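You operate a simulated robot arm through the tools that you are given. There is no shell and no other tool.

The job below is to be done with a simulated robot arm. You get a single attempt, and the scene is never put back.

JOB
Blow the dust off the box and wipe off its smear.
Fine: use the blower and the blue wipe, and put both back. Set down upright: blower. What is to be rubbed or washed off counts as gone when no trace of it is left.

Only the result counts: the job must be done as asked and must still hold three seconds after the hand-in. Knocking over, shifting, dropping, spilling or breaking anything else fails it.

ROBOT AND FRAMES
A 6-joint arm with a two-finger gripper, fixed in place. Base frame: the origin is on the floor under the middle of its stand, x ahead of it, y to its left, z up. Units: mm, rad, N and s.
It reaches about 1572 mm from its shoulder. Its first joint turns from -2.897 to 2.897 rad. Payload 2.45 kg.
The tool frame sits at the grasp point between the pads (the TCP): z along the fingers, y along the line on which they close. The tips reach 20 mm beyond it. The gripper opens to 140 mm; its body begins 168 mm behind the TCP.
Orientation is that of the tool frame in the base frame, as [roll, pitch, yaw] about the fixed x, y, z axes, in that order (R = Rz(yaw) Ry(pitch) Rx(roll)). With the fingers straight down and closing along the base's y, the tool's x points along the base's -x, its y along +y and its z along -z.

CONTROLS
- The arm moves only by the tool move_arm. Its arguments are lists of equal length, an entry for each row: "xyz": the shift along the tool's x, y, z in mm, a list of three; "rotation": the turn, a rotation vector about the tool's x, y, z in rad, a list of three. In form: {"xyz": [[x, y, z], ...], "rotation": [[wx, wy, wz], ...]}. A call has 1 to 20 rows; each row shifts and turns the commanded pose from where the row before left it, along the tool's axes as they then stand. "hand" is the closure, from 0 (fully open) to 1 (shut), set as the call begins (left out, the last holds). Each row takes 0.2 s and may step no farther than 50 mm and 0.15 rad from the row before; otherwise, or with a gripper value out of range, the whole call is refused. Where a pose cannot be reached the arm comes as near as it can. A force on the tool above 40 N (or 10 N above the force at the start of the call, whichever is more), or a blocked arm, ends the call early, and 0.2 s more pass. Each finger travels about 45 mm/s and halts on what it meets, pressing with about 40 N; the grip force reading is that of the motor and also rises with nothing between the fingers. The clock runs only during rows and for 0.2 s after the last one: add rows that do not move to give the fingers time. It gives the time, the measured TCP pose, the force on the tool (base axes), the opening and the grip force at its end, in the units of the frame above (readings bear some noise), with the torque about the TCP (base axes, N m) and any sound that the robot's microphone picked up.
- Cameras (640 x 400 px; columns grow to the right, rows downward): "scene" is fixed at [49.4, 649.3, 1571]; the picture's right is [-0.44, -0.90, 0.00], its down [-0.40, 0.20, -0.89] and it looks along [0.80, -0.39, -0.45] (base axes); focal length 362 px, centre (320, 200). "wrist" rides on the gripper at [78, 11, -209] in the tool frame; the picture's right is [-0.14, 0.99, 0.00], its down [-0.92, -0.13, -0.37] and it looks along [-0.36, -0.05, 0.93] (tool axes); focal length 280 px, centre (320, 200).
- get_image(camera): a new picture of that camera. The clock stands still meanwhile.
- locate(camera, pixels): for up to 12 pixels [column, row] of the newest picture of that camera ("zoom" is the newest enlarged one), the place [x, y, z] in the base frame of the surface seen there, good to about 2 mm. The clock stands still meanwhile.
- zoom(camera, box): a new picture of the part [left, top, right, bottom] of that camera's present view, enlarged. The clock stands still meanwhile.
- sign_off(): hands the job in; it is judged then, once.

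Open the gripper and draw the arm clear of the work before you hand the job in, unless the task says otherwise.

The tools are called after "Request:" by a JSON object that holds its "op" and its "data". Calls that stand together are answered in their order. move_arm: Moves the arm, as the interface text tells. Its arguments: {"type":"object","properties":{"xyz":{"type":"array","items":{"type":"array","items":{"type":"number"}}},"rotation":{"type":"array","items":{"type":"array","items":{"type":"number"}}},"hand":{"type":"number"}},"required":["xyz","rotation"]} The other tools are called the same way: get_image (camera) takes a picture; locate (camera, pixels) gives the place of the surface under pixels of a picture; zoom (camera, box) takes an enlarged picture of a part of a camera's view; sign_off () hands the job in.

At the start:

```text
clock: 0.0
tcp_pos: [715.9, 497.0, 1166.2]
orientation: [3.141, 0.0, -3.141]
contact_force: [-0.3, 0.3, 0.7]
ft_torque: [-0.05, -0.02, 0.0]
gripper_width: 139.9
grasp_force: 0.1
```

scene: 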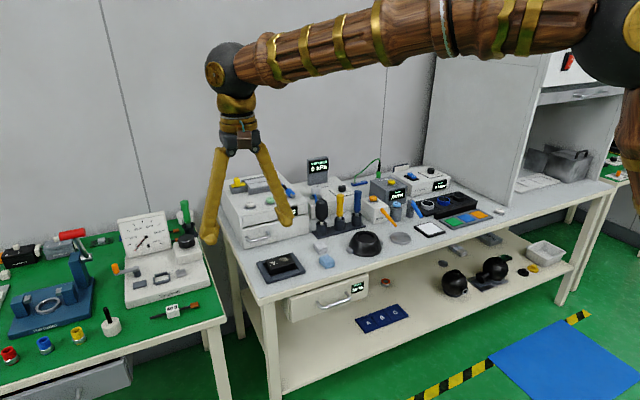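
wrist: 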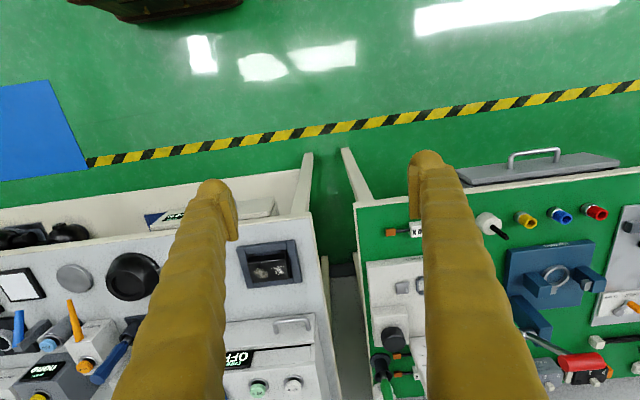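

The scene shows a cluttered bench; I need to identify the box, blower and blue wipe. I zoom on the middle table area around (350,220).

Request:
{"op": "zoom", "data": {"camera": "scene", "box": [220, 150, 380, 290]}}

Request:
{"op": "zoom", "data": {"camera": "scene", "box": [350, 150, 510, 290]}}

Request:
{"op": "zoom", "data": {"camera": "scene", "box": [0, 190, 230, 370]}}

Request:
{"op": "zoom", "data": {"camera": "scene", "box": [420, 110, 640, 300]}}

```text
2.86 times, centred on (300, 220) of scene
```

zoom: 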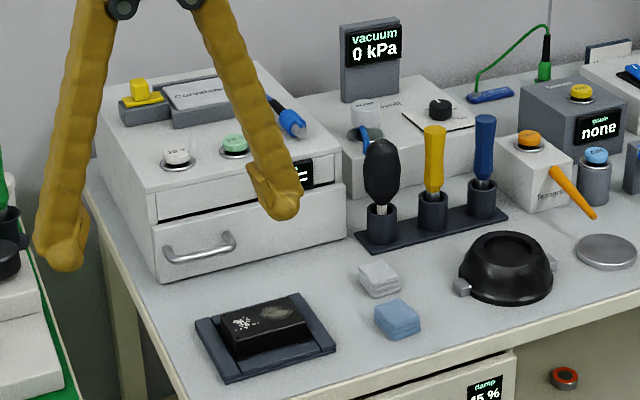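

```text
2.86 times, centred on (430, 220) of scene
```

zoom: 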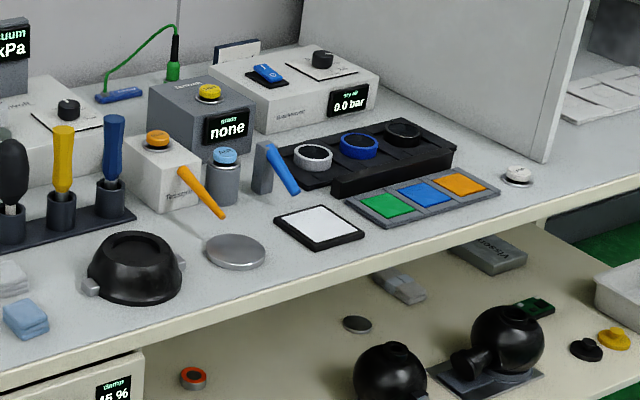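

```text
2.22 times, centred on (115, 280) of scene
```

zoom: 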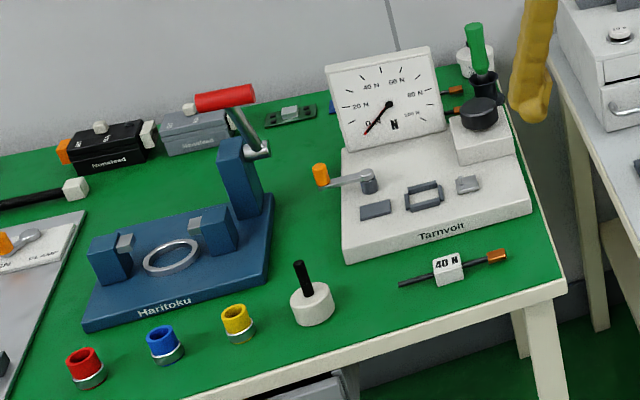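

```text
2.11 times, centred on (530, 205) of scene
```

zoom: 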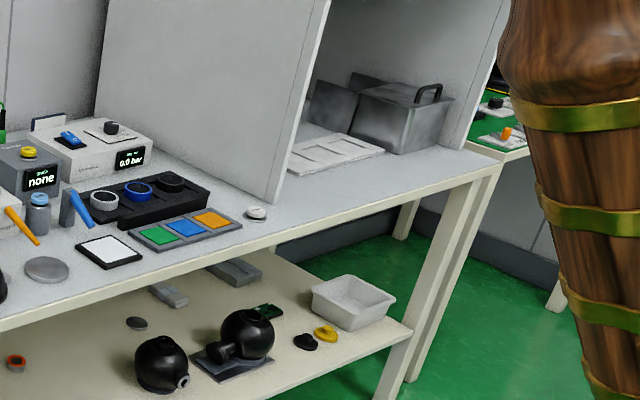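

The first zoom shows a black box with white dust and a brownish smear on a tray (zoom 265,325), a black bulb blower in a holder (382,185) and a folded blue wipe (397,318). I zoom closer on these.

Request:
{"op": "zoom", "data": {"camera": "scene", "box": [250, 240, 330, 290]}}

Request:
{"op": "zoom", "data": {"camera": "scene", "box": [300, 170, 380, 220]}}

Request:
{"op": "zoom", "data": {"camera": "scene", "box": [300, 205, 380, 255]}}

```text
8.00 times, centred on (290, 265) of scene
```

zoom: 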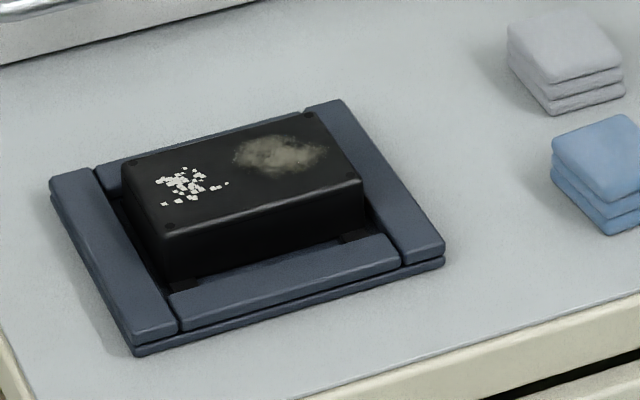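

```text
8.00 times, centred on (340, 195) of scene
```

zoom: 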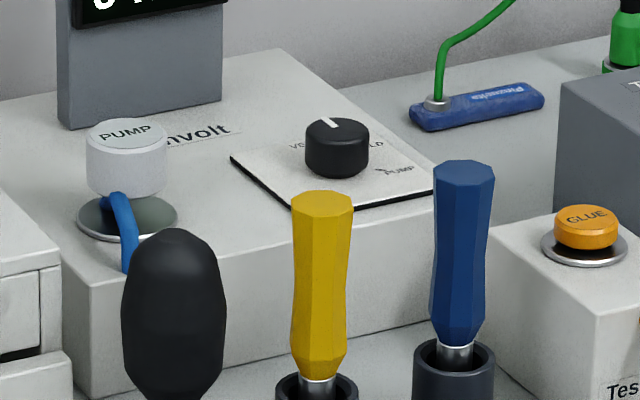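

```text
8.00 times, centred on (340, 230) of scene
```

zoom: 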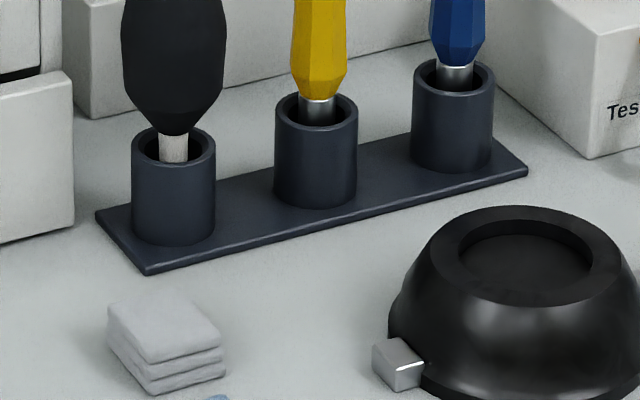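

The blower stands bulb-up with its nozzle in the leftmost cup. I locate points of the cup and wipes in the newest zoom and of the box and bulb in the scene.

Request:
{"op": "locate", "data": {"camera": "zoom", "pixels": [[173, 60], [173, 145], [135, 145], [213, 145], [173, 235], [100, 215], [145, 270], [525, 170], [160, 330], [315, 108], [453, 75], [165, 310]]}}

Request:
{"op": "get_image", "data": {"camera": "scene"}}

```text
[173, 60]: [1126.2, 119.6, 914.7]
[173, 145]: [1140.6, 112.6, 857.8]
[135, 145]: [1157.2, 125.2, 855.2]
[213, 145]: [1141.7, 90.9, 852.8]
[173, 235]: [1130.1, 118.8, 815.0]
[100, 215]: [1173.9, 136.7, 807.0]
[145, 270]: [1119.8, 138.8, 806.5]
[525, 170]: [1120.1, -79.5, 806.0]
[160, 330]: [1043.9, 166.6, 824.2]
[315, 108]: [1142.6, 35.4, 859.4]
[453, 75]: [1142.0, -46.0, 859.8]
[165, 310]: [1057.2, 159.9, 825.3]
```

```text
taken
```

scene: 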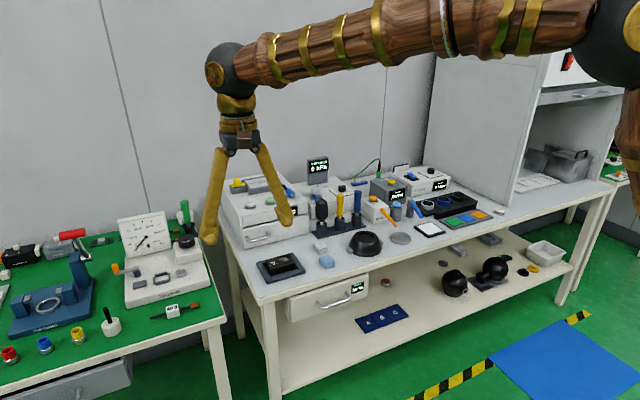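

Next I locate the bulb in a zoom, then the box in another.

Request:
{"op": "zoom", "data": {"camera": "scene", "box": [300, 185, 348, 215]}}

Request:
{"op": "locate", "data": {"camera": "zoom", "pixels": [[290, 200], [290, 110], [230, 200], [350, 200], [290, 300], [240, 300], [330, 300], [290, 380], [205, 200], [365, 200]]}}

```text
13.33 times, centred on (324, 200) of scene
```

zoom: 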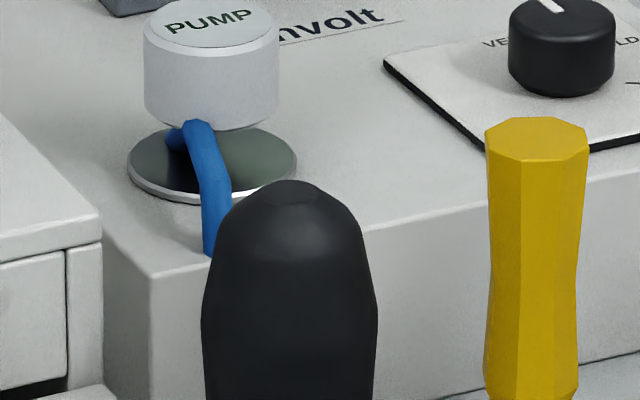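

```text
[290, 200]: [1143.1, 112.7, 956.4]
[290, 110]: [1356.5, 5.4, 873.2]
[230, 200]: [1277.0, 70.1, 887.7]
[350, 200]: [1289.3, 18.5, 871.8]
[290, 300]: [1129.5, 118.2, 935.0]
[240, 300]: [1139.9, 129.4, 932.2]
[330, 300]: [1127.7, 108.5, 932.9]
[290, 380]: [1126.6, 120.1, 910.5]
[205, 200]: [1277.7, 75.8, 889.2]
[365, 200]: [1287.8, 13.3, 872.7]
```

The bulb's top is at about z 957 with axis near (1148, 110). Now I look at the box and wipes.

Request:
{"op": "zoom", "data": {"camera": "scene", "box": [250, 240, 330, 290]}}

Request:
{"op": "locate", "data": {"camera": "zoom", "pixels": [[180, 185], [280, 155], [125, 160], [310, 115], [362, 180], [165, 235], [55, 185], [340, 105], [440, 250], [135, 345], [235, 155], [325, 155]]}}

Request:
{"op": "zoom", "data": {"camera": "scene", "box": [300, 240, 348, 270]}}

Request:
{"op": "locate", "data": {"camera": "zoom", "pixels": [[250, 230], [352, 200], [355, 235], [290, 275], [370, 270], [255, 260], [400, 240], [310, 220], [320, 255], [385, 200], [100, 100], [330, 320]]}}

```text
8.00 times, centred on (290, 265) of scene
```

zoom: 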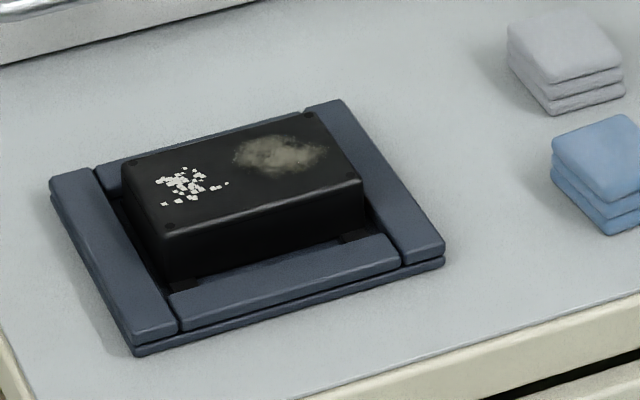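

```text
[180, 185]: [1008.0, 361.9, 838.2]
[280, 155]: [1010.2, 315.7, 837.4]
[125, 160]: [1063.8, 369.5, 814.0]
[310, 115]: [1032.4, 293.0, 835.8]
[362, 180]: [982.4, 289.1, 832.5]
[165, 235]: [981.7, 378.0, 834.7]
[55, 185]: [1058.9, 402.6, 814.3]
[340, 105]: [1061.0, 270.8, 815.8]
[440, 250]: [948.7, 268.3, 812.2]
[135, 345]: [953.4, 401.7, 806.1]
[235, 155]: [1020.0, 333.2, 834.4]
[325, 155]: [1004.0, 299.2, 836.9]
```

```text
13.33 times, centred on (324, 255) of scene
```

zoom: 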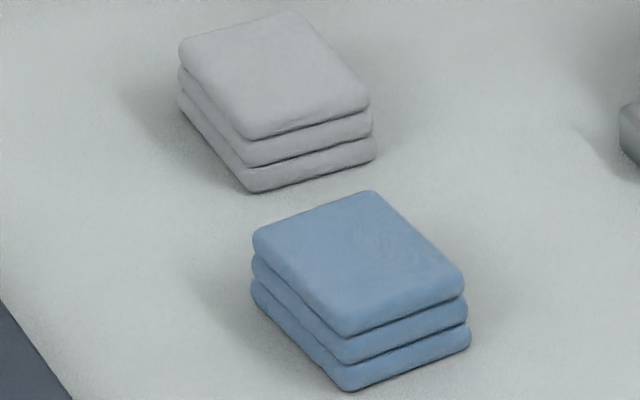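

```text
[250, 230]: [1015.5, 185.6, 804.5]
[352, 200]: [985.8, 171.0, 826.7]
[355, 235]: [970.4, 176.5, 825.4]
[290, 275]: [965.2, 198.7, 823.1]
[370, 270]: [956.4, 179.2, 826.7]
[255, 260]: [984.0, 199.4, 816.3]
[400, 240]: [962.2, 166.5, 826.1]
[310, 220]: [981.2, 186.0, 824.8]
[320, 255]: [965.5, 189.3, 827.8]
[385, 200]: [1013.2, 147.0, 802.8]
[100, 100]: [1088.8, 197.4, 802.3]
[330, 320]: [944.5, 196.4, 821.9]
```

The box spans x 981–1033, y 289–378 with top z≈836; the blue wipe is centred near (967,179), top z≈826, table z≈803. I move to a look position above the area for wrist views.

Request:
{"op": "move_arm", "data": {"xyz": [[-28, -25, 0], [-28, -25, 0], [-28, -25, 0], [-28, -25, 0], [-28, -25, 0], [-28, -25, 0], [-28, -25, 0], [-28, -25, 0], [-28, -25, 0], [-28, -25, 0]], "rotation": [[0, 0, 0], [0, 0, 0], [0, 0, 0], [0, 0, 0], [0, 0, 0], [0, 0, 0], [0, 0, 0], [0, 0, 0], [0, 0, 0], [0, 0, 0]]}}

Request:
{"op": "get_image", "data": {"camera": "wrist"}}

Request:
{"op": "get_image", "data": {"camera": "scene"}}

```text
clock: 2.2
tcp_pos: [994.7, 243.6, 1164.7]
orientation: [-3.141, -0.001, -3.141]
contact_force: [-0.9, 0.6, 1.0]
ft_torque: [-0.01, -0.05, 0.0]
gripper_width: 139.9
grasp_force: 0.1
```

```text
taken
```

wrist: 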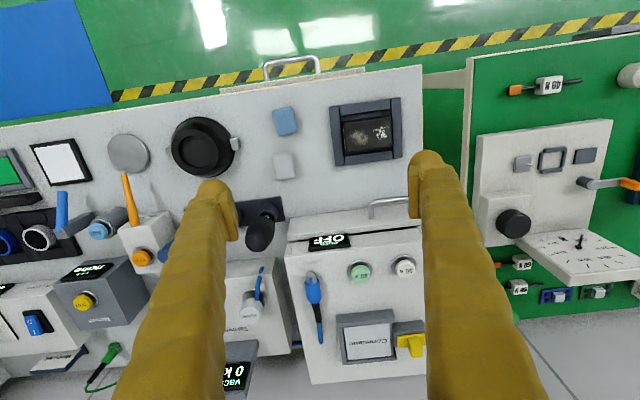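

```text
taken
```

scene: 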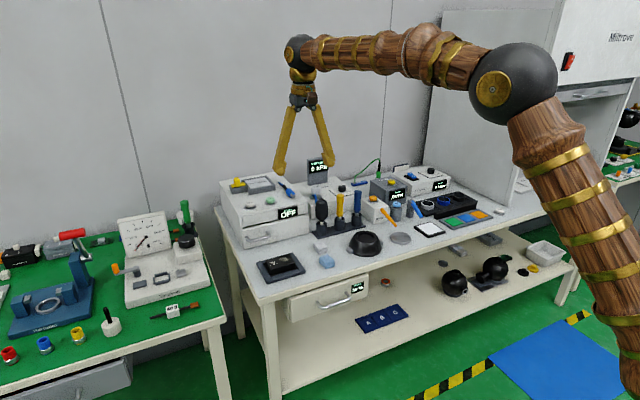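

The wrist view shows the wipe at (285,121), box at (367,132), blower bulb at (262,232). I zoom and locate key edges, including neighbours of the blower.

Request:
{"op": "zoom", "data": {"camera": "wrist", "box": [240, 80, 420, 190]}}

Request:
{"op": "locate", "data": {"camera": "wrist", "pixels": [[284, 121], [272, 112], [293, 107], [298, 133], [277, 136], [262, 240], [290, 243], [286, 270], [243, 262], [200, 180], [268, 218], [232, 300]]}}

Request:
{"op": "zoom", "data": {"camera": "wrist", "box": [220, 180, 320, 250]}}

```text
3.56 times, centred on (330, 135) of wrist
```

zoom: 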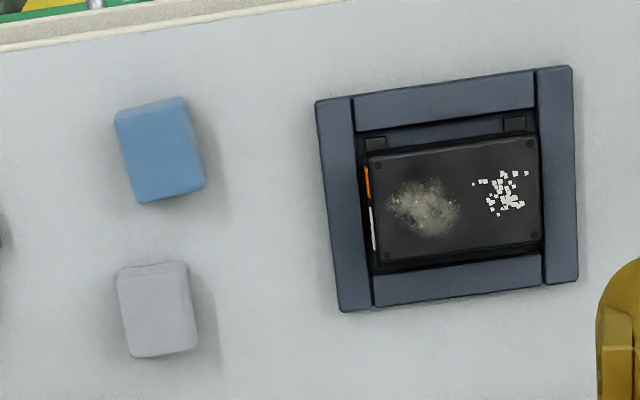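

```text
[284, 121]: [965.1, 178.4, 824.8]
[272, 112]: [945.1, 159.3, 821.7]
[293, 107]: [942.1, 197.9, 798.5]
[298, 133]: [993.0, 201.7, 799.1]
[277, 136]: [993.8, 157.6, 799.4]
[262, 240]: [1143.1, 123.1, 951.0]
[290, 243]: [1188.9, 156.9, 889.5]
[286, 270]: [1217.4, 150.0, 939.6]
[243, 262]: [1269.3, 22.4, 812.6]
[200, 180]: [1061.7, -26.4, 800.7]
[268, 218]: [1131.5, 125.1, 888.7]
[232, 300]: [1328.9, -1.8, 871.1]
```

```text
5.71 times, centred on (270, 215) of wrist
```

zoom: 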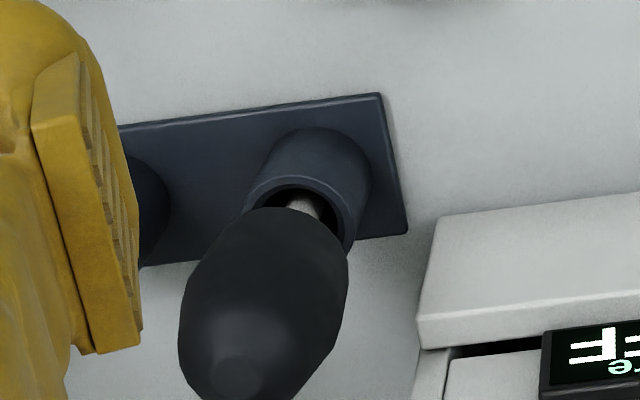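

The blower has the yellow handle 80 mm to its right and the instrument box to its left-back, so I'll grip it closing along base x. I turn the tool 90° about its axis and move above the bulb.

Request:
{"op": "move_arm", "data": {"xyz": [[0, 0, 0], [0, 0, 0], [0, 0, 0], [0, 0, 0], [0, 0, 0], [0, 0, 0], [0, 0, 0], [0, 0, 0], [0, 0, 0], [0, 0, 0], [0, 0, 0], [-22, 25.5, 17.5], [-22, 25.5, 17.5], [-22, 25.5, 17.5], [-22, 25.5, 17.5], [-22, 25.5, 17.5], [-22, 25.5, 17.5]], "rotation": [[0, 0, 0.1428], [0, 0, 0.1428], [0, 0, 0.1428], [0, 0, 0.1428], [0, 0, 0.1428], [0, 0, 0.1428], [0, 0, 0.1428], [0, 0, 0.1428], [0, 0, 0.1428], [0, 0, 0.1428], [0, 0, 0.1428], [0, 0, 0], [0, 0, 0], [0, 0, 0], [0, 0, 0], [0, 0, 0], [0, 0, 0]]}}

Request:
{"op": "get_image", "data": {"camera": "wrist"}}

Request:
{"op": "get_image", "data": {"camera": "scene"}}

```text
clock: 5.8
tcp_pos: [1150.2, 114.0, 1063.1]
orientation: [3.14, -0.001, 1.571]
contact_force: [-0.6, 1.2, 0.8]
ft_torque: [-0.03, -0.03, 0.03]
gripper_width: 139.8
grasp_force: 0.0
```

```text
taken
```

wrist: 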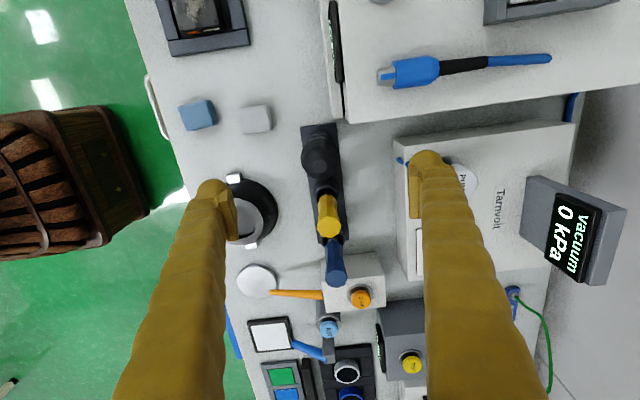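

```text
taken
```

scene: 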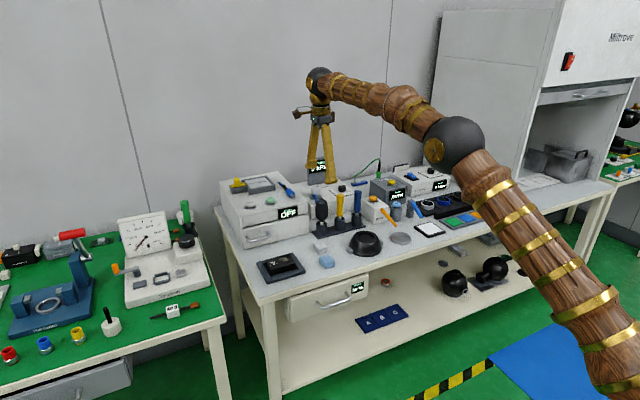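

The bulb is at (320,155) between the fingers. I zoom in and locate its outline.

Request:
{"op": "zoom", "data": {"camera": "wrist", "box": [272, 110, 372, 250]}}

Request:
{"op": "locate", "data": {"camera": "wrist", "pixels": [[320, 155], [320, 143], [304, 155], [338, 155], [320, 165], [316, 175], [327, 205], [336, 250], [303, 128], [337, 125], [400, 165], [428, 250]]}}

```text
2.86 times, centred on (322, 180) of wrist
```

zoom: 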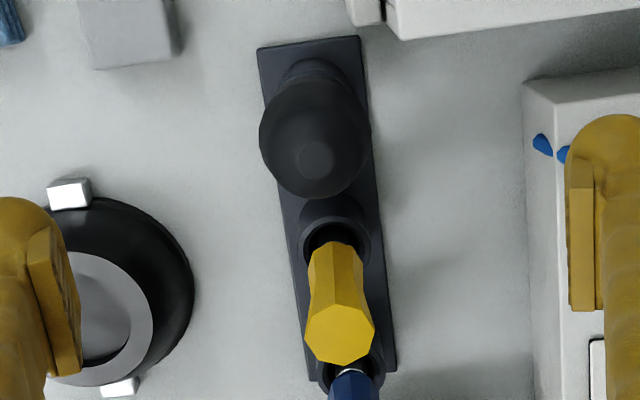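

```text
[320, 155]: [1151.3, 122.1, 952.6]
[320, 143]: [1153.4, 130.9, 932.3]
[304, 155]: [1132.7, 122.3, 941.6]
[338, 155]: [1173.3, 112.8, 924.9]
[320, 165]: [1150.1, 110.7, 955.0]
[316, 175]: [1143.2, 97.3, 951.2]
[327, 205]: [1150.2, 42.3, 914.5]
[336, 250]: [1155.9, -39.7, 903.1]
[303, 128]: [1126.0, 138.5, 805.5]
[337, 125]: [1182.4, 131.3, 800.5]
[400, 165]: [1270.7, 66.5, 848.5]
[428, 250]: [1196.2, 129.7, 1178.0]
```

The bulb axis is at about (1149.5, 111). I pre-close to about 80 mm and descend so the pads straddle the bulb at z≈915.

Request:
{"op": "move_arm", "data": {"xyz": [[-3, -1, 0], [0, 0, 0], [0, 0, 0], [0, 0, 0], [0, 0, 30], [0, 0, 30], [0, 0, 30], [0, 0, 30], [0, 0, 28]], "rotation": [[0, 0, 0], [0, 0, 0], [0, 0, 0], [0, 0, 0], [0, 0, 0], [0, 0, 0], [0, 0, 0], [0, 0, 0], [0, 0, 0]], "hand": 0.43}}

Request:
{"op": "get_image", "data": {"camera": "wrist"}}

Request:
{"op": "zoom", "data": {"camera": "scene", "box": [290, 150, 370, 230]}}

```text
clock: 7.8
tcp_pos: [1148.0, 110.4, 914.7]
orientation: [3.14, 0.0, 1.572]
contact_force: [-0.3, -0.5, 0.0]
ft_torque: [-0.01, -0.03, -0.02]
gripper_width: 79.6
grasp_force: 0.0
```

```text
taken
```

wrist: 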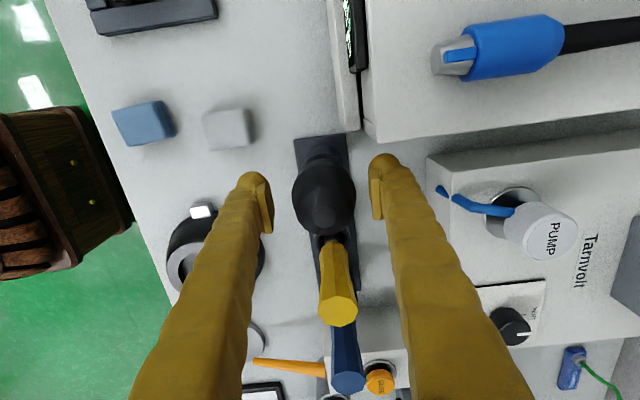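

```text
5.00 times, centred on (330, 190) of scene
```

zoom: 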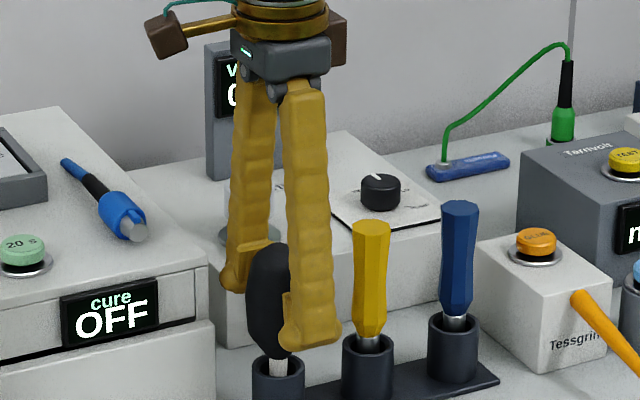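

The pads straddle the bulb; opening follows 140·(1−hand). I close to about 50 mm to first touch and read the forces.

Request:
{"op": "move_arm", "data": {"xyz": [[0, 0, 0], [0, 0, 0], [0, 0, 0]], "rotation": [[0, 0, 0], [0, 0, 0], [0, 0, 0]], "hand": 0.64}}

Request:
{"op": "move_arm", "data": {"xyz": [[0, 0, 0], [0, 0, 0]], "rotation": [[0, 0, 0], [0, 0, 0]], "hand": 0.66}}

```text
clock: 8.6
tcp_pos: [1146.4, 109.9, 913.5]
orientation: [-3.141, 0.0, 1.57]
contact_force: [-1.3, 0.3, 0.3]
ft_torque: [-0.02, -0.01, -0.02]
gripper_width: 50.5
grasp_force: 0.0
```

```text
clock: 9.2
tcp_pos: [1147.6, 110.4, 913.7]
orientation: [-3.14, -0.001, 1.571]
contact_force: [-0.4, -1.0, 0.6]
ft_torque: [0.05, 0.03, 0.02]
gripper_width: 48.8
grasp_force: 1.0
```

At 48.8 mm the pads have touched (grip 1.0). I tighten slightly more to see whether the bulb yields.

Request:
{"op": "move_arm", "data": {"xyz": [[0, 0, 0], [0, 0, 0]], "rotation": [[0, 0, 0], [0, 0, 0]], "hand": 0.69}}

```text
clock: 9.8
tcp_pos: [1147.0, 111.2, 913.3]
orientation: [-3.141, 0.0, 1.57]
contact_force: [0.4, 0.0, 0.1]
ft_torque: [-0.02, -0.01, 0.0]
gripper_width: 48.5
grasp_force: 40.0
```

The bulb is held at 48.5 mm with 40 N and no sound. I try a lighter hold so that a later squeeze can be distinct.

Request:
{"op": "move_arm", "data": {"xyz": [[0, 0, 0], [0, 0, 0]], "rotation": [[0, 0, 0], [0, 0, 0]], "hand": 0.67}}

```text
clock: 10.4
tcp_pos: [1147.4, 111.1, 913.9]
orientation: [3.141, 0.001, 1.57]
contact_force: [0.8, -0.7, 0.1]
ft_torque: [0.02, -0.06, -0.01]
gripper_width: 48.6
grasp_force: 39.9
```

Grip stays at 40 N regardless; I'll hold as is. Rest pose to return to: TCP (1147.3, 111, 913.7). I lift the blower straight up.

Request:
{"op": "move_arm", "data": {"xyz": [[0, 0, -15], [0, 0, -25], [0, 0, -35], [0, 0, -35], [0, 0, -35]], "rotation": [[0, 0, 0], [0, 0, 0], [0, 0, 0], [0, 0, 0], [0, 0, 0]]}}

Request:
{"op": "zoom", "data": {"camera": "scene", "box": [280, 130, 380, 230]}}

Request:
{"op": "get_image", "data": {"camera": "wrist"}}

```text
clock: 11.6
tcp_pos: [1148.7, 110.1, 1059.8]
orientation: [-3.141, -0.001, 1.571]
contact_force: [-0.5, -0.9, -0.4]
ft_torque: [-0.03, 0.02, 0.0]
gripper_width: 48.5
grasp_force: 39.8
```

```text
4.00 times, centred on (330, 180) of scene
```

zoom: 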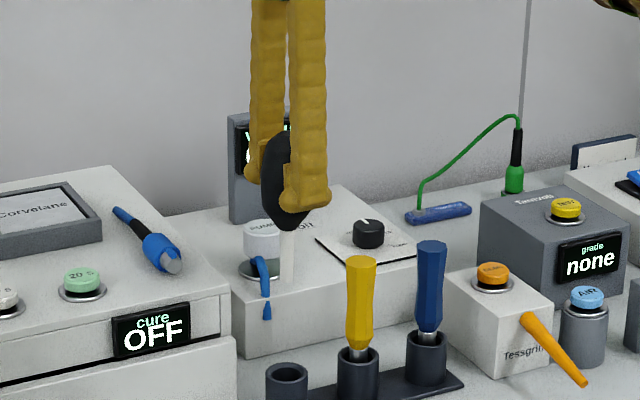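

```text
taken
```

wrist: 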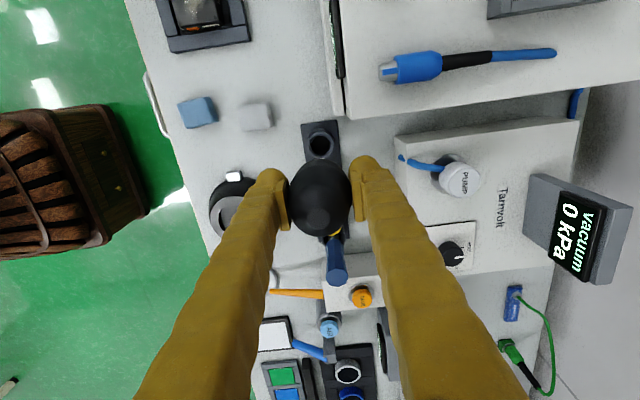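

The blower is lifted with its nozzle visible at zoom (290,235–282). I locate its tip and the empty cup.

Request:
{"op": "locate", "data": {"camera": "zoom", "pixels": [[287, 278], [287, 250], [287, 240], [286, 380], [268, 380], [306, 380], [287, 225]]}}

Request:
{"op": "locate", "data": {"camera": "wrist", "pixels": [[320, 143], [311, 143], [331, 143], [320, 134], [320, 153]]}}

```text
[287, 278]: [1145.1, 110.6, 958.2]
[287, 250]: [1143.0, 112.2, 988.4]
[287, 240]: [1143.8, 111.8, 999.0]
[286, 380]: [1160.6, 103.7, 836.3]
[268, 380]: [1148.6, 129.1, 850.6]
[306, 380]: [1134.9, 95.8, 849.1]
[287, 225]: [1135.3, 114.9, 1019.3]
```

```text
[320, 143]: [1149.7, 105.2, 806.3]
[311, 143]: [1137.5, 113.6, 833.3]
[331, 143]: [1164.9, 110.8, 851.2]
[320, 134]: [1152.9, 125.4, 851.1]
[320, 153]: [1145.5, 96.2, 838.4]
```

The tip sits about 105 mm below the TCP. I carry the blower over the dust at about (1006, 359), staying high.

Request:
{"op": "move_arm", "data": {"xyz": [[41.2, -23.7, 0], [41.2, -23.7, 0], [41.2, -23.7, 0], [41.2, -23.7, 0], [41.2, -23.7, 0], [41.2, -23.7, 0]], "rotation": [[0, 0, 0], [0, 0, 0], [0, 0, 0], [0, 0, 0], [0, 0, 0], [0, 0, 0]]}}

Request:
{"op": "get_image", "data": {"camera": "wrist"}}

Request:
{"op": "zoom", "data": {"camera": "scene", "box": [230, 170, 350, 290]}}

```text
clock: 13.0
tcp_pos: [1004.2, 358.9, 1057.9]
orientation: [-3.141, 0.001, 1.571]
contact_force: [0.3, -0.6, -0.2]
ft_torque: [0.04, 0.01, -0.02]
gripper_width: 48.6
grasp_force: 39.9
```

```text
taken
```

wrist: 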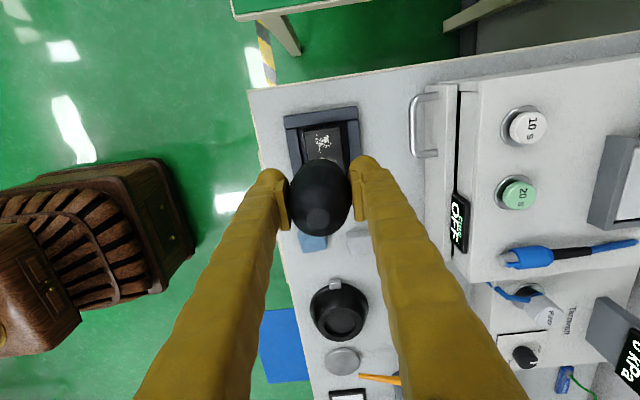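

```text
3.33 times, centred on (290, 230) of scene
```

zoom: 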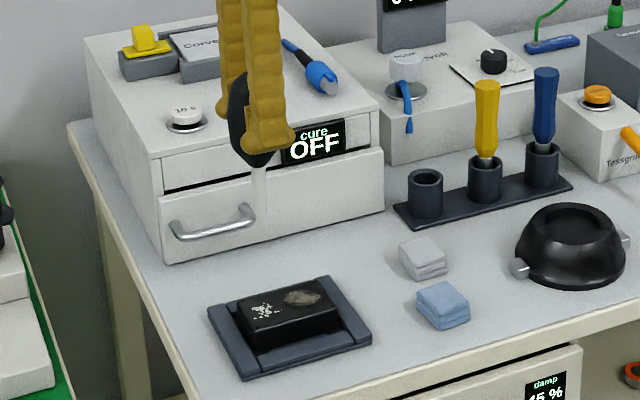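

Request:
{"op": "zoom", "data": {"camera": "wrist", "box": [270, 95, 380, 165]}}

Request:
{"op": "locate", "data": {"camera": "zoom", "pixels": [[310, 250], [300, 300], [340, 270], [280, 240], [330, 220], [300, 280], [210, 210], [440, 170], [200, 260], [450, 240]]}}

```text
5.71 times, centred on (325, 130) of wrist
```

zoom: 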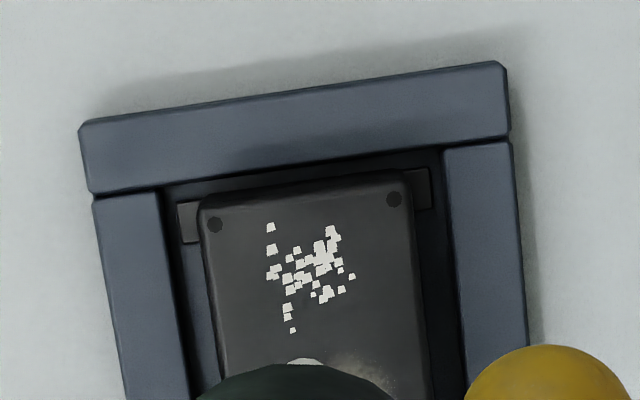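

```text
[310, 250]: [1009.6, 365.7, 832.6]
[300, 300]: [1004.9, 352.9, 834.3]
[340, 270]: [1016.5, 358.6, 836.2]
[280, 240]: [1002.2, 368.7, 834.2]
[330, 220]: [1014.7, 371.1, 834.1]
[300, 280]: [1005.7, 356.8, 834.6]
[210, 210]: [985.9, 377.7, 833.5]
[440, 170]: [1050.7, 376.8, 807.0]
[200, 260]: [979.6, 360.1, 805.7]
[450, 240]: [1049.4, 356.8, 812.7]
```

Dust spans x 998–1020, y 346–371, centre about (1008,360). I lower the nozzle to about 25 mm above the box top over the dust.

Request:
{"op": "move_arm", "data": {"xyz": [[0.5, 3, 30], [0, 0, 30], [0, 0, 20], [0, 0, 13]], "rotation": [[0, 0, 0], [0, 0, 0], [0, 0, 0], [0, 0, 0]]}}

Request:
{"op": "zoom", "data": {"camera": "scene", "box": [240, 200, 340, 290]}}

Request:
{"op": "zoom", "data": {"camera": "wrist", "box": [250, 60, 400, 165]}}

```text
clock: 14.0
tcp_pos: [1008.7, 359.3, 964.6]
orientation: [-3.141, 0.0, 1.572]
contact_force: [-0.2, 0.3, -0.8]
ft_torque: [-0.01, -0.02, 0.01]
gripper_width: 48.4
grasp_force: 39.7
```

```text
4.44 times, centred on (290, 245) of scene
```

zoom: 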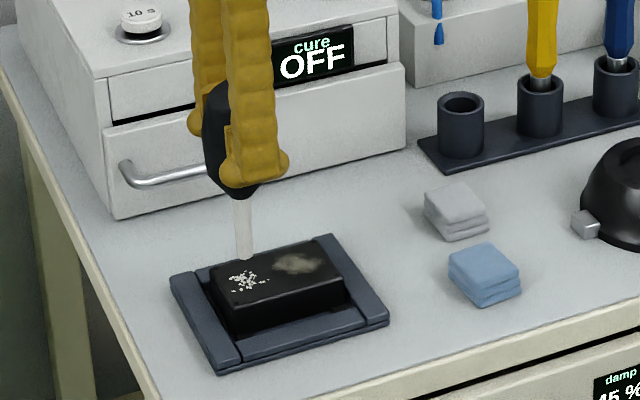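

```text
3.81 times, centred on (325, 112) of wrist
```

zoom: 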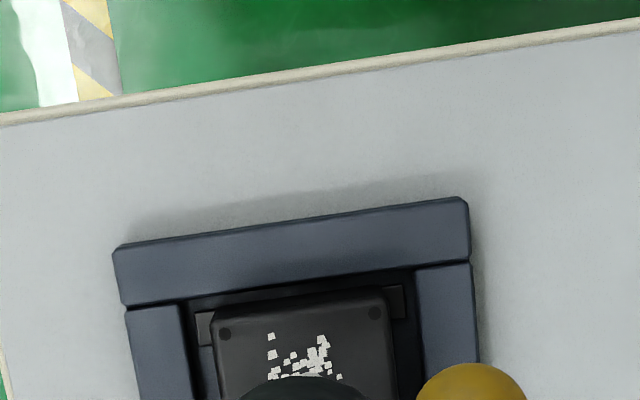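

The nozzle is just above the dust. I squeeze by commanding the hand fully shut and wait.

Request:
{"op": "move_arm", "data": {"xyz": [[0, 0, 0], [0, 0, 0], [0, 0, 0], [0, 0, 0]], "rotation": [[0, 0, 0], [0, 0, 0], [0, 0, 0], [0, 0, 0]], "hand": 1.0}}

Request:
{"op": "zoom", "data": {"camera": "scene", "box": [250, 230, 330, 290]}}

```text
clock: 15.0
tcp_pos: [1007.5, 358.8, 964.5]
orientation: [-3.14, 0.0, 1.57]
contact_force: [1.0, 0.3, -0.7]
ft_torque: [0.01, 0.0, -0.03]
gripper_width: 48.2
grasp_force: 40.0
```

```text
6.67 times, centred on (290, 260) of scene
```

zoom: 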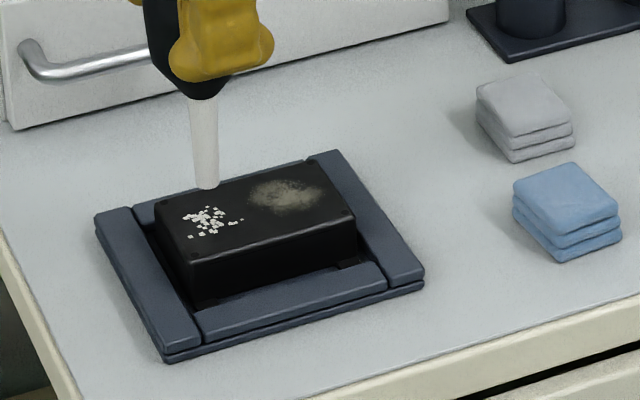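

No puff yet and no sound; the dust is unchanged at (208,220). I lower the nozzle by 12 mm to about 12 mm off the surface, still squeezing, and look again.

Request:
{"op": "move_arm", "data": {"xyz": [[0, 0, 6], [0, 0, 6], [0, 0, 0]], "rotation": [[0, 0, 0], [0, 0, 0], [0, 0, 0]], "hand": 1.0}}

Request:
{"op": "zoom", "data": {"camera": "scene", "box": [250, 230, 330, 290]}}

```text
clock: 15.8
tcp_pos: [1008.1, 358.2, 953.1]
orientation: [-3.141, 0.001, 1.57]
contact_force: [0.0, 0.1, -0.8]
ft_torque: [-0.03, 0.03, 0.05]
gripper_width: 48.5
grasp_force: 40.5
```

```text
6.67 times, centred on (290, 260) of scene
```

zoom: 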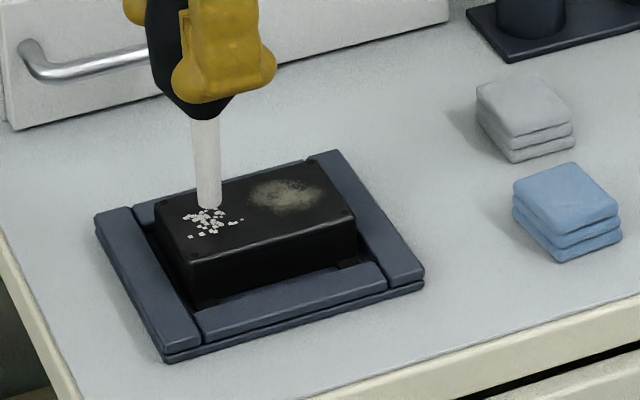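

Still no effect, so a fresh squeeze is likely needed. I relax the grip to the lightest hold (hand 0.66, still inside the bulb's width) and read the force.

Request:
{"op": "move_arm", "data": {"xyz": [[0, 0, 0]], "rotation": [[0, 0, 0]], "hand": 0.66}}

```text
clock: 16.2
tcp_pos: [1007.6, 358.4, 951.9]
orientation: [-3.141, 0.002, 1.569]
contact_force: [-0.3, 0.5, -0.3]
ft_torque: [0.0, -0.01, 0.01]
gripper_width: 48.6
grasp_force: 23.7
```

The grip dropped to 23.7 N while still holding. I squeeze again to full.

Request:
{"op": "move_arm", "data": {"xyz": [[0, 0, 0], [0, 0, 0]], "rotation": [[0, 0, 0], [0, 0, 0]], "hand": 0.75}}

Request:
{"op": "zoom", "data": {"camera": "scene", "box": [250, 230, 330, 290]}}

```text
clock: 16.8
tcp_pos: [1007.6, 358.6, 952.8]
orientation: [-3.141, 0.0, 1.57]
contact_force: [0.1, 0.4, 0.2]
ft_torque: [0.0, -0.01, -0.02]
gripper_width: 48.4
grasp_force: 39.9
```

```text
6.67 times, centred on (290, 260) of scene
```

zoom: 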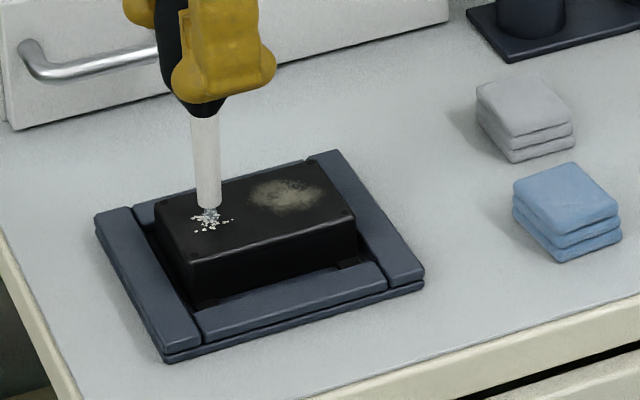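

The puff worked: part of the dust is gone around (208,225). I relax again and repeat the squeeze.

Request:
{"op": "move_arm", "data": {"xyz": [[0, 0, 0]], "rotation": [[0, 0, 0]], "hand": 0.66}}

Request:
{"op": "move_arm", "data": {"xyz": [[0, 0, 0], [0, 0, 0]], "rotation": [[0, 0, 0], [0, 0, 0]], "hand": 0.75}}

Request:
{"op": "zoom", "data": {"camera": "scene", "box": [250, 230, 330, 290]}}

```text
clock: 17.2
tcp_pos: [1008.3, 358.9, 952.6]
orientation: [-3.139, -0.001, 1.569]
contact_force: [0.3, -0.9, -0.2]
ft_torque: [0.0, 0.02, -0.05]
gripper_width: 48.6
grasp_force: 23.7
```

```text
clock: 17.8
tcp_pos: [1008.6, 359.6, 951.6]
orientation: [3.142, -0.001, 1.571]
contact_force: [0.5, 0.4, -0.8]
ft_torque: [-0.01, 0.01, -0.01]
gripper_width: 48.1
grasp_force: 40.2
```

```text
6.67 times, centred on (290, 260) of scene
```

zoom: 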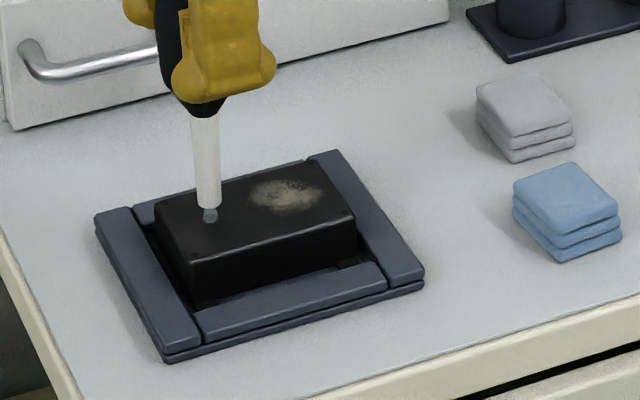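

The dust looks gone from the box now. I raise the blower straight up and check the box from both cameras.

Request:
{"op": "move_arm", "data": {"xyz": [[0, 0, -25], [0, 0, -40], [0, 0, -40]], "rotation": [[0, 0, 0], [0, 0, 0], [0, 0, 0]]}}

Request:
{"op": "zoom", "data": {"camera": "scene", "box": [255, 235, 325, 290]}}

Request:
{"op": "zoom", "data": {"camera": "wrist", "box": [270, 95, 380, 165]}}

```text
clock: 18.6
tcp_pos: [1010.5, 358.9, 1059.8]
orientation: [-3.141, 0.0, 1.571]
contact_force: [-0.1, -0.3, 0.0]
ft_torque: [0.02, 0.04, 0.01]
gripper_width: 48.3
grasp_force: 40.0
```

```text
7.27 times, centred on (290, 262) of scene
```

zoom: 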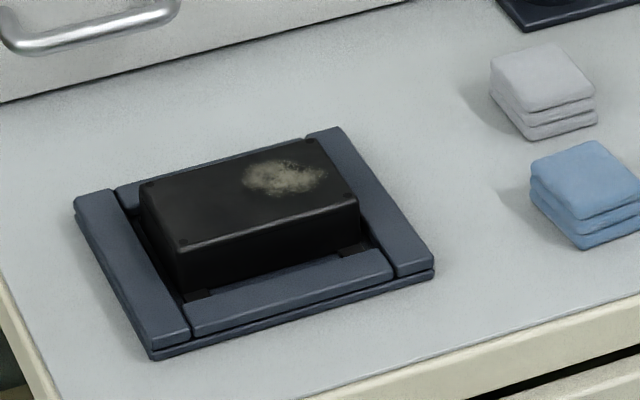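

```text
5.71 times, centred on (325, 130) of wrist
```

zoom: 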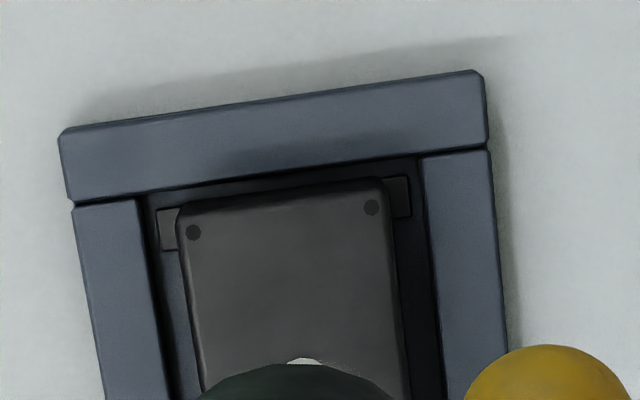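

Dust is all gone and the box unmoved. I carry the blower back over its cup by the exact reverse path.

Request:
{"op": "move_arm", "data": {"xyz": [[-41.283, 23.2, 0], [-41.283, 23.2, 0], [-41.283, 23.2, 0], [-41.283, 23.2, 0], [-41.283, 23.2, 0], [-41.285, 23.2, 0], [0, 0, 0], [0, 0, 30], [0, 0, 0]], "rotation": [[0, 0, 0], [0, 0, 0], [0, 0, 0], [0, 0, 0], [0, 0, 0], [0, 0, 0], [0, 0, 0], [0, 0, 0], [0, 0, 0]]}}

Request:
{"op": "zoom", "data": {"camera": "scene", "box": [290, 150, 370, 230]}}

Request:
{"op": "zoom", "data": {"camera": "wrist", "box": [260, 100, 380, 240]}}

```text
clock: 20.6
tcp_pos: [1146.9, 111.7, 1030.9]
orientation: [-3.139, 0.0, 1.57]
contact_force: [-0.2, 0.2, 0.0]
ft_torque: [0.01, 0.01, 0.0]
gripper_width: 48.5
grasp_force: 39.6
```

```text
5.00 times, centred on (330, 190) of scene
```

zoom: 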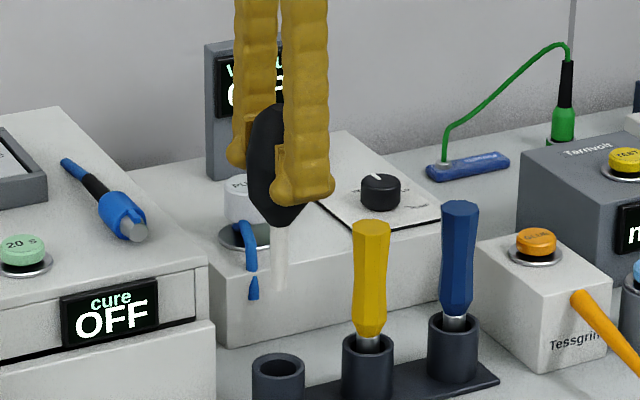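

```text
2.86 times, centred on (320, 170) of wrist
```

zoom: 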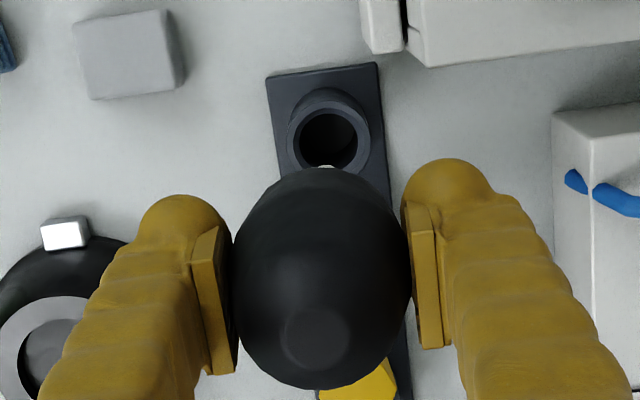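

The blower hangs upright above the cup. I check the nozzle's position against the cup's.

Request:
{"op": "zoom", "data": {"camera": "scene", "box": [300, 190, 348, 235]}}

Request:
{"op": "locate", "data": {"camera": "zoom", "pixels": [[213, 130], [213, 90], [213, 60], [165, 345], [250, 345], [208, 318], [208, 375]]}}

```text
8.89 times, centred on (324, 212) of scene
```

zoom: 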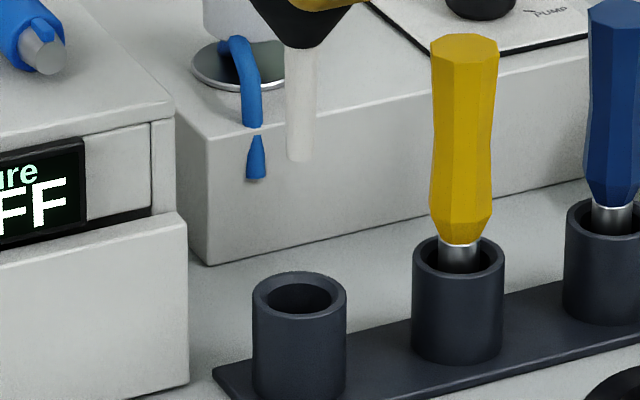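

```text
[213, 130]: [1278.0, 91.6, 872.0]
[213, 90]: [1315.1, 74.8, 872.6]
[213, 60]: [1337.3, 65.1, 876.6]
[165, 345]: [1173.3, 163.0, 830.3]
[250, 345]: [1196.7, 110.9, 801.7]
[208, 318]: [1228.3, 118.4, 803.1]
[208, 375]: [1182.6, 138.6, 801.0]
```

Request:
{"op": "locate", "data": {"camera": "zoom", "pixels": [[300, 145], [300, 110], [300, 75], [300, 274], [300, 317], [256, 296], [343, 296]]}}

```text
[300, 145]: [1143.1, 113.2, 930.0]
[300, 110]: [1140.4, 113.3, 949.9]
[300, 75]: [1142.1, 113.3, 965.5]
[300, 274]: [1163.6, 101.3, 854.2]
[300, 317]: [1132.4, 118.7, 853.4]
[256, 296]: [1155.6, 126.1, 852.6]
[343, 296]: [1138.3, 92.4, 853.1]
```

The nozzle at (1147,111) lines up with the cup centre (1147.5,110). I lower it to just above its rest height.

Request:
{"op": "move_arm", "data": {"xyz": [[0, 0, 35], [0, 0, 35], [0, 0, 25], [0, 0, 12], [0, 0, 5], [0, 0, 0]], "rotation": [[0, 0, 0], [0, 0, 0], [0, 0, 0], [0, 0, 0], [0, 0, 0], [0, 0, 0]]}}

Request:
{"op": "zoom", "data": {"camera": "scene", "box": [300, 170, 360, 235]}}

```text
clock: 22.0
tcp_pos: [1146.0, 111.5, 916.3]
orientation: [3.141, 0.0, 1.571]
contact_force: [-0.1, 0.4, -0.4]
ft_torque: [0.0, 0.0, 0.02]
gripper_width: 48.4
grasp_force: 40.1
```

```text
6.15 times, centred on (330, 202) of scene
```

zoom: 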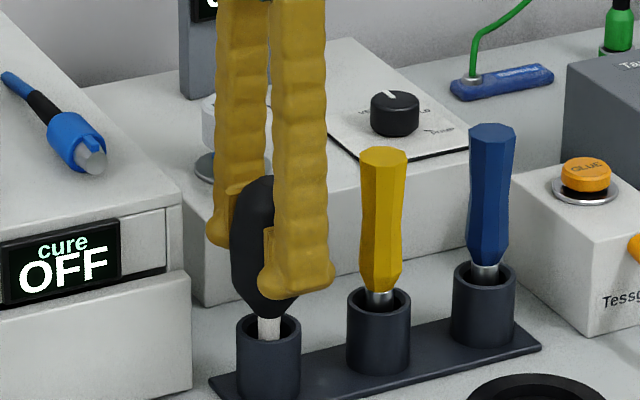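

The nozzle is in the cup with no contact force yet at z 916. I lower the last few millimetres in small steps watching for contact.

Request:
{"op": "move_arm", "data": {"xyz": [[0, 0, 1.5], [0, 0, 1], [0, 0, 0]], "rotation": [[0, 0, 0], [0, 0, 0], [0, 0, 0]]}}

```text
clock: 22.8
tcp_pos: [1147.1, 111.2, 913.9]
orientation: [-3.141, 0.0, 1.572]
contact_force: [-1.4, -0.1, 7.0]
ft_torque: [0.07, 0.24, -0.02]
gripper_width: 48.1
grasp_force: 39.7
```

A 7 N upward force shows the blower is seated. I release gently, first to 52 mm then to 80 mm.

Request:
{"op": "move_arm", "data": {"xyz": [[0, 0, -0.5], [0, 0, 0]], "rotation": [[0, 0, 0], [0, 0, 0]], "hand": 0.63}}

Request:
{"op": "move_arm", "data": {"xyz": [[0, 0, 0], [0, 0, 0], [0, 0, 0]], "rotation": [[0, 0, 0], [0, 0, 0], [0, 0, 0]], "hand": 0.43}}

Request:
{"op": "zoom", "data": {"camera": "scene", "box": [300, 170, 360, 235]}}

Request:
{"op": "get_image", "data": {"camera": "wrist"}}

```text
clock: 23.4
tcp_pos: [1146.5, 111.1, 913.9]
orientation: [-3.14, 0.001, 1.569]
contact_force: [-0.2, -0.9, 0.0]
ft_torque: [0.02, -0.02, 0.0]
gripper_width: 51.5
grasp_force: 0.0
```

```text
clock: 24.2
tcp_pos: [1147.3, 110.7, 914.4]
orientation: [-3.14, 0.0, 1.572]
contact_force: [-0.6, 0.6, 0.2]
ft_torque: [0.0, 0.02, 0.03]
gripper_width: 79.9
grasp_force: 0.1
```

```text
6.15 times, centred on (330, 202) of scene
```

zoom: 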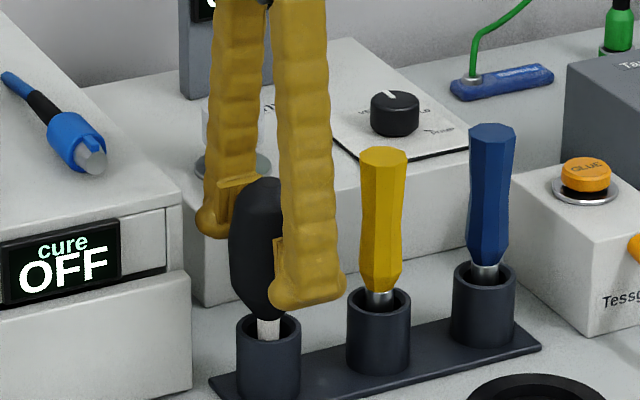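

```text
taken
```

wrist: 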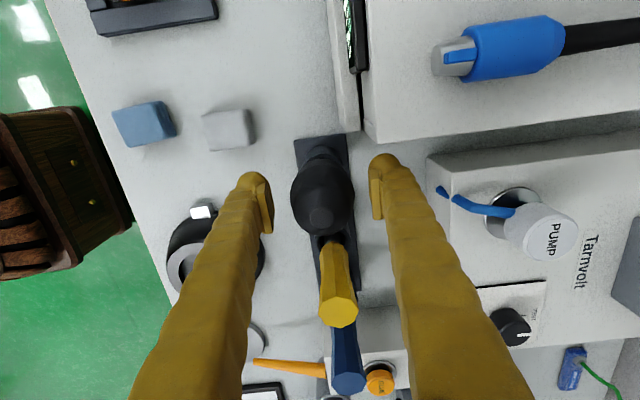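

The blower stands free in the cup. I rise straight up clear of it and check its uprightness.

Request:
{"op": "move_arm", "data": {"xyz": [[0, 0, -20], [0, 0, -40], [0, 0, -45], [0, 0, -45]], "rotation": [[0, 0, 0], [0, 0, 0], [0, 0, 0], [0, 0, 0]]}}

Request:
{"op": "zoom", "data": {"camera": "scene", "box": [300, 170, 380, 220]}}

Request:
{"op": "zoom", "data": {"camera": "wrist", "box": [272, 110, 372, 250]}}

```text
clock: 25.2
tcp_pos: [1148.9, 112.8, 1063.9]
orientation: [3.141, -0.001, 1.571]
contact_force: [0.3, 0.6, -0.9]
ft_torque: [0.03, 0.02, -0.03]
gripper_width: 79.9
grasp_force: 0.2
```

```text
8.00 times, centred on (340, 195) of scene
```

zoom: 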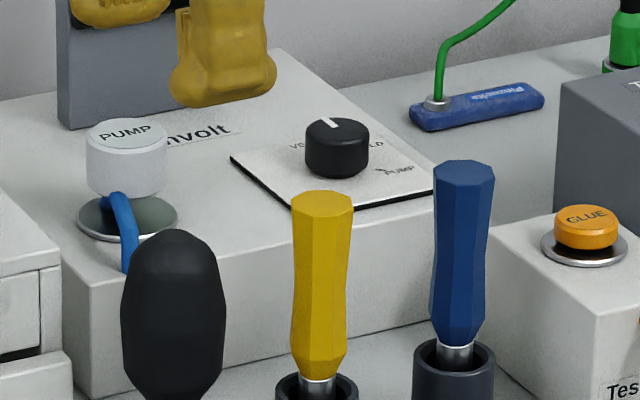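

```text
2.86 times, centred on (322, 180) of wrist
```

zoom: 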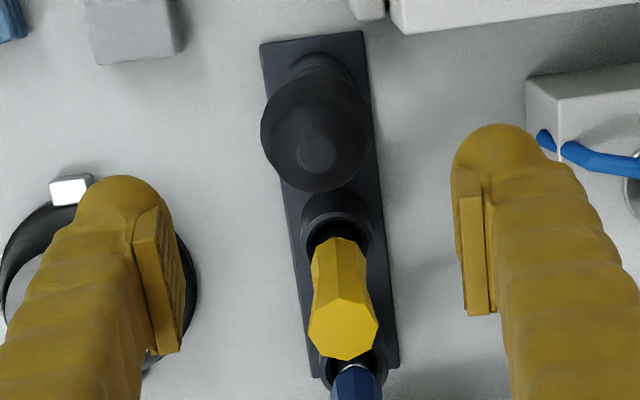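

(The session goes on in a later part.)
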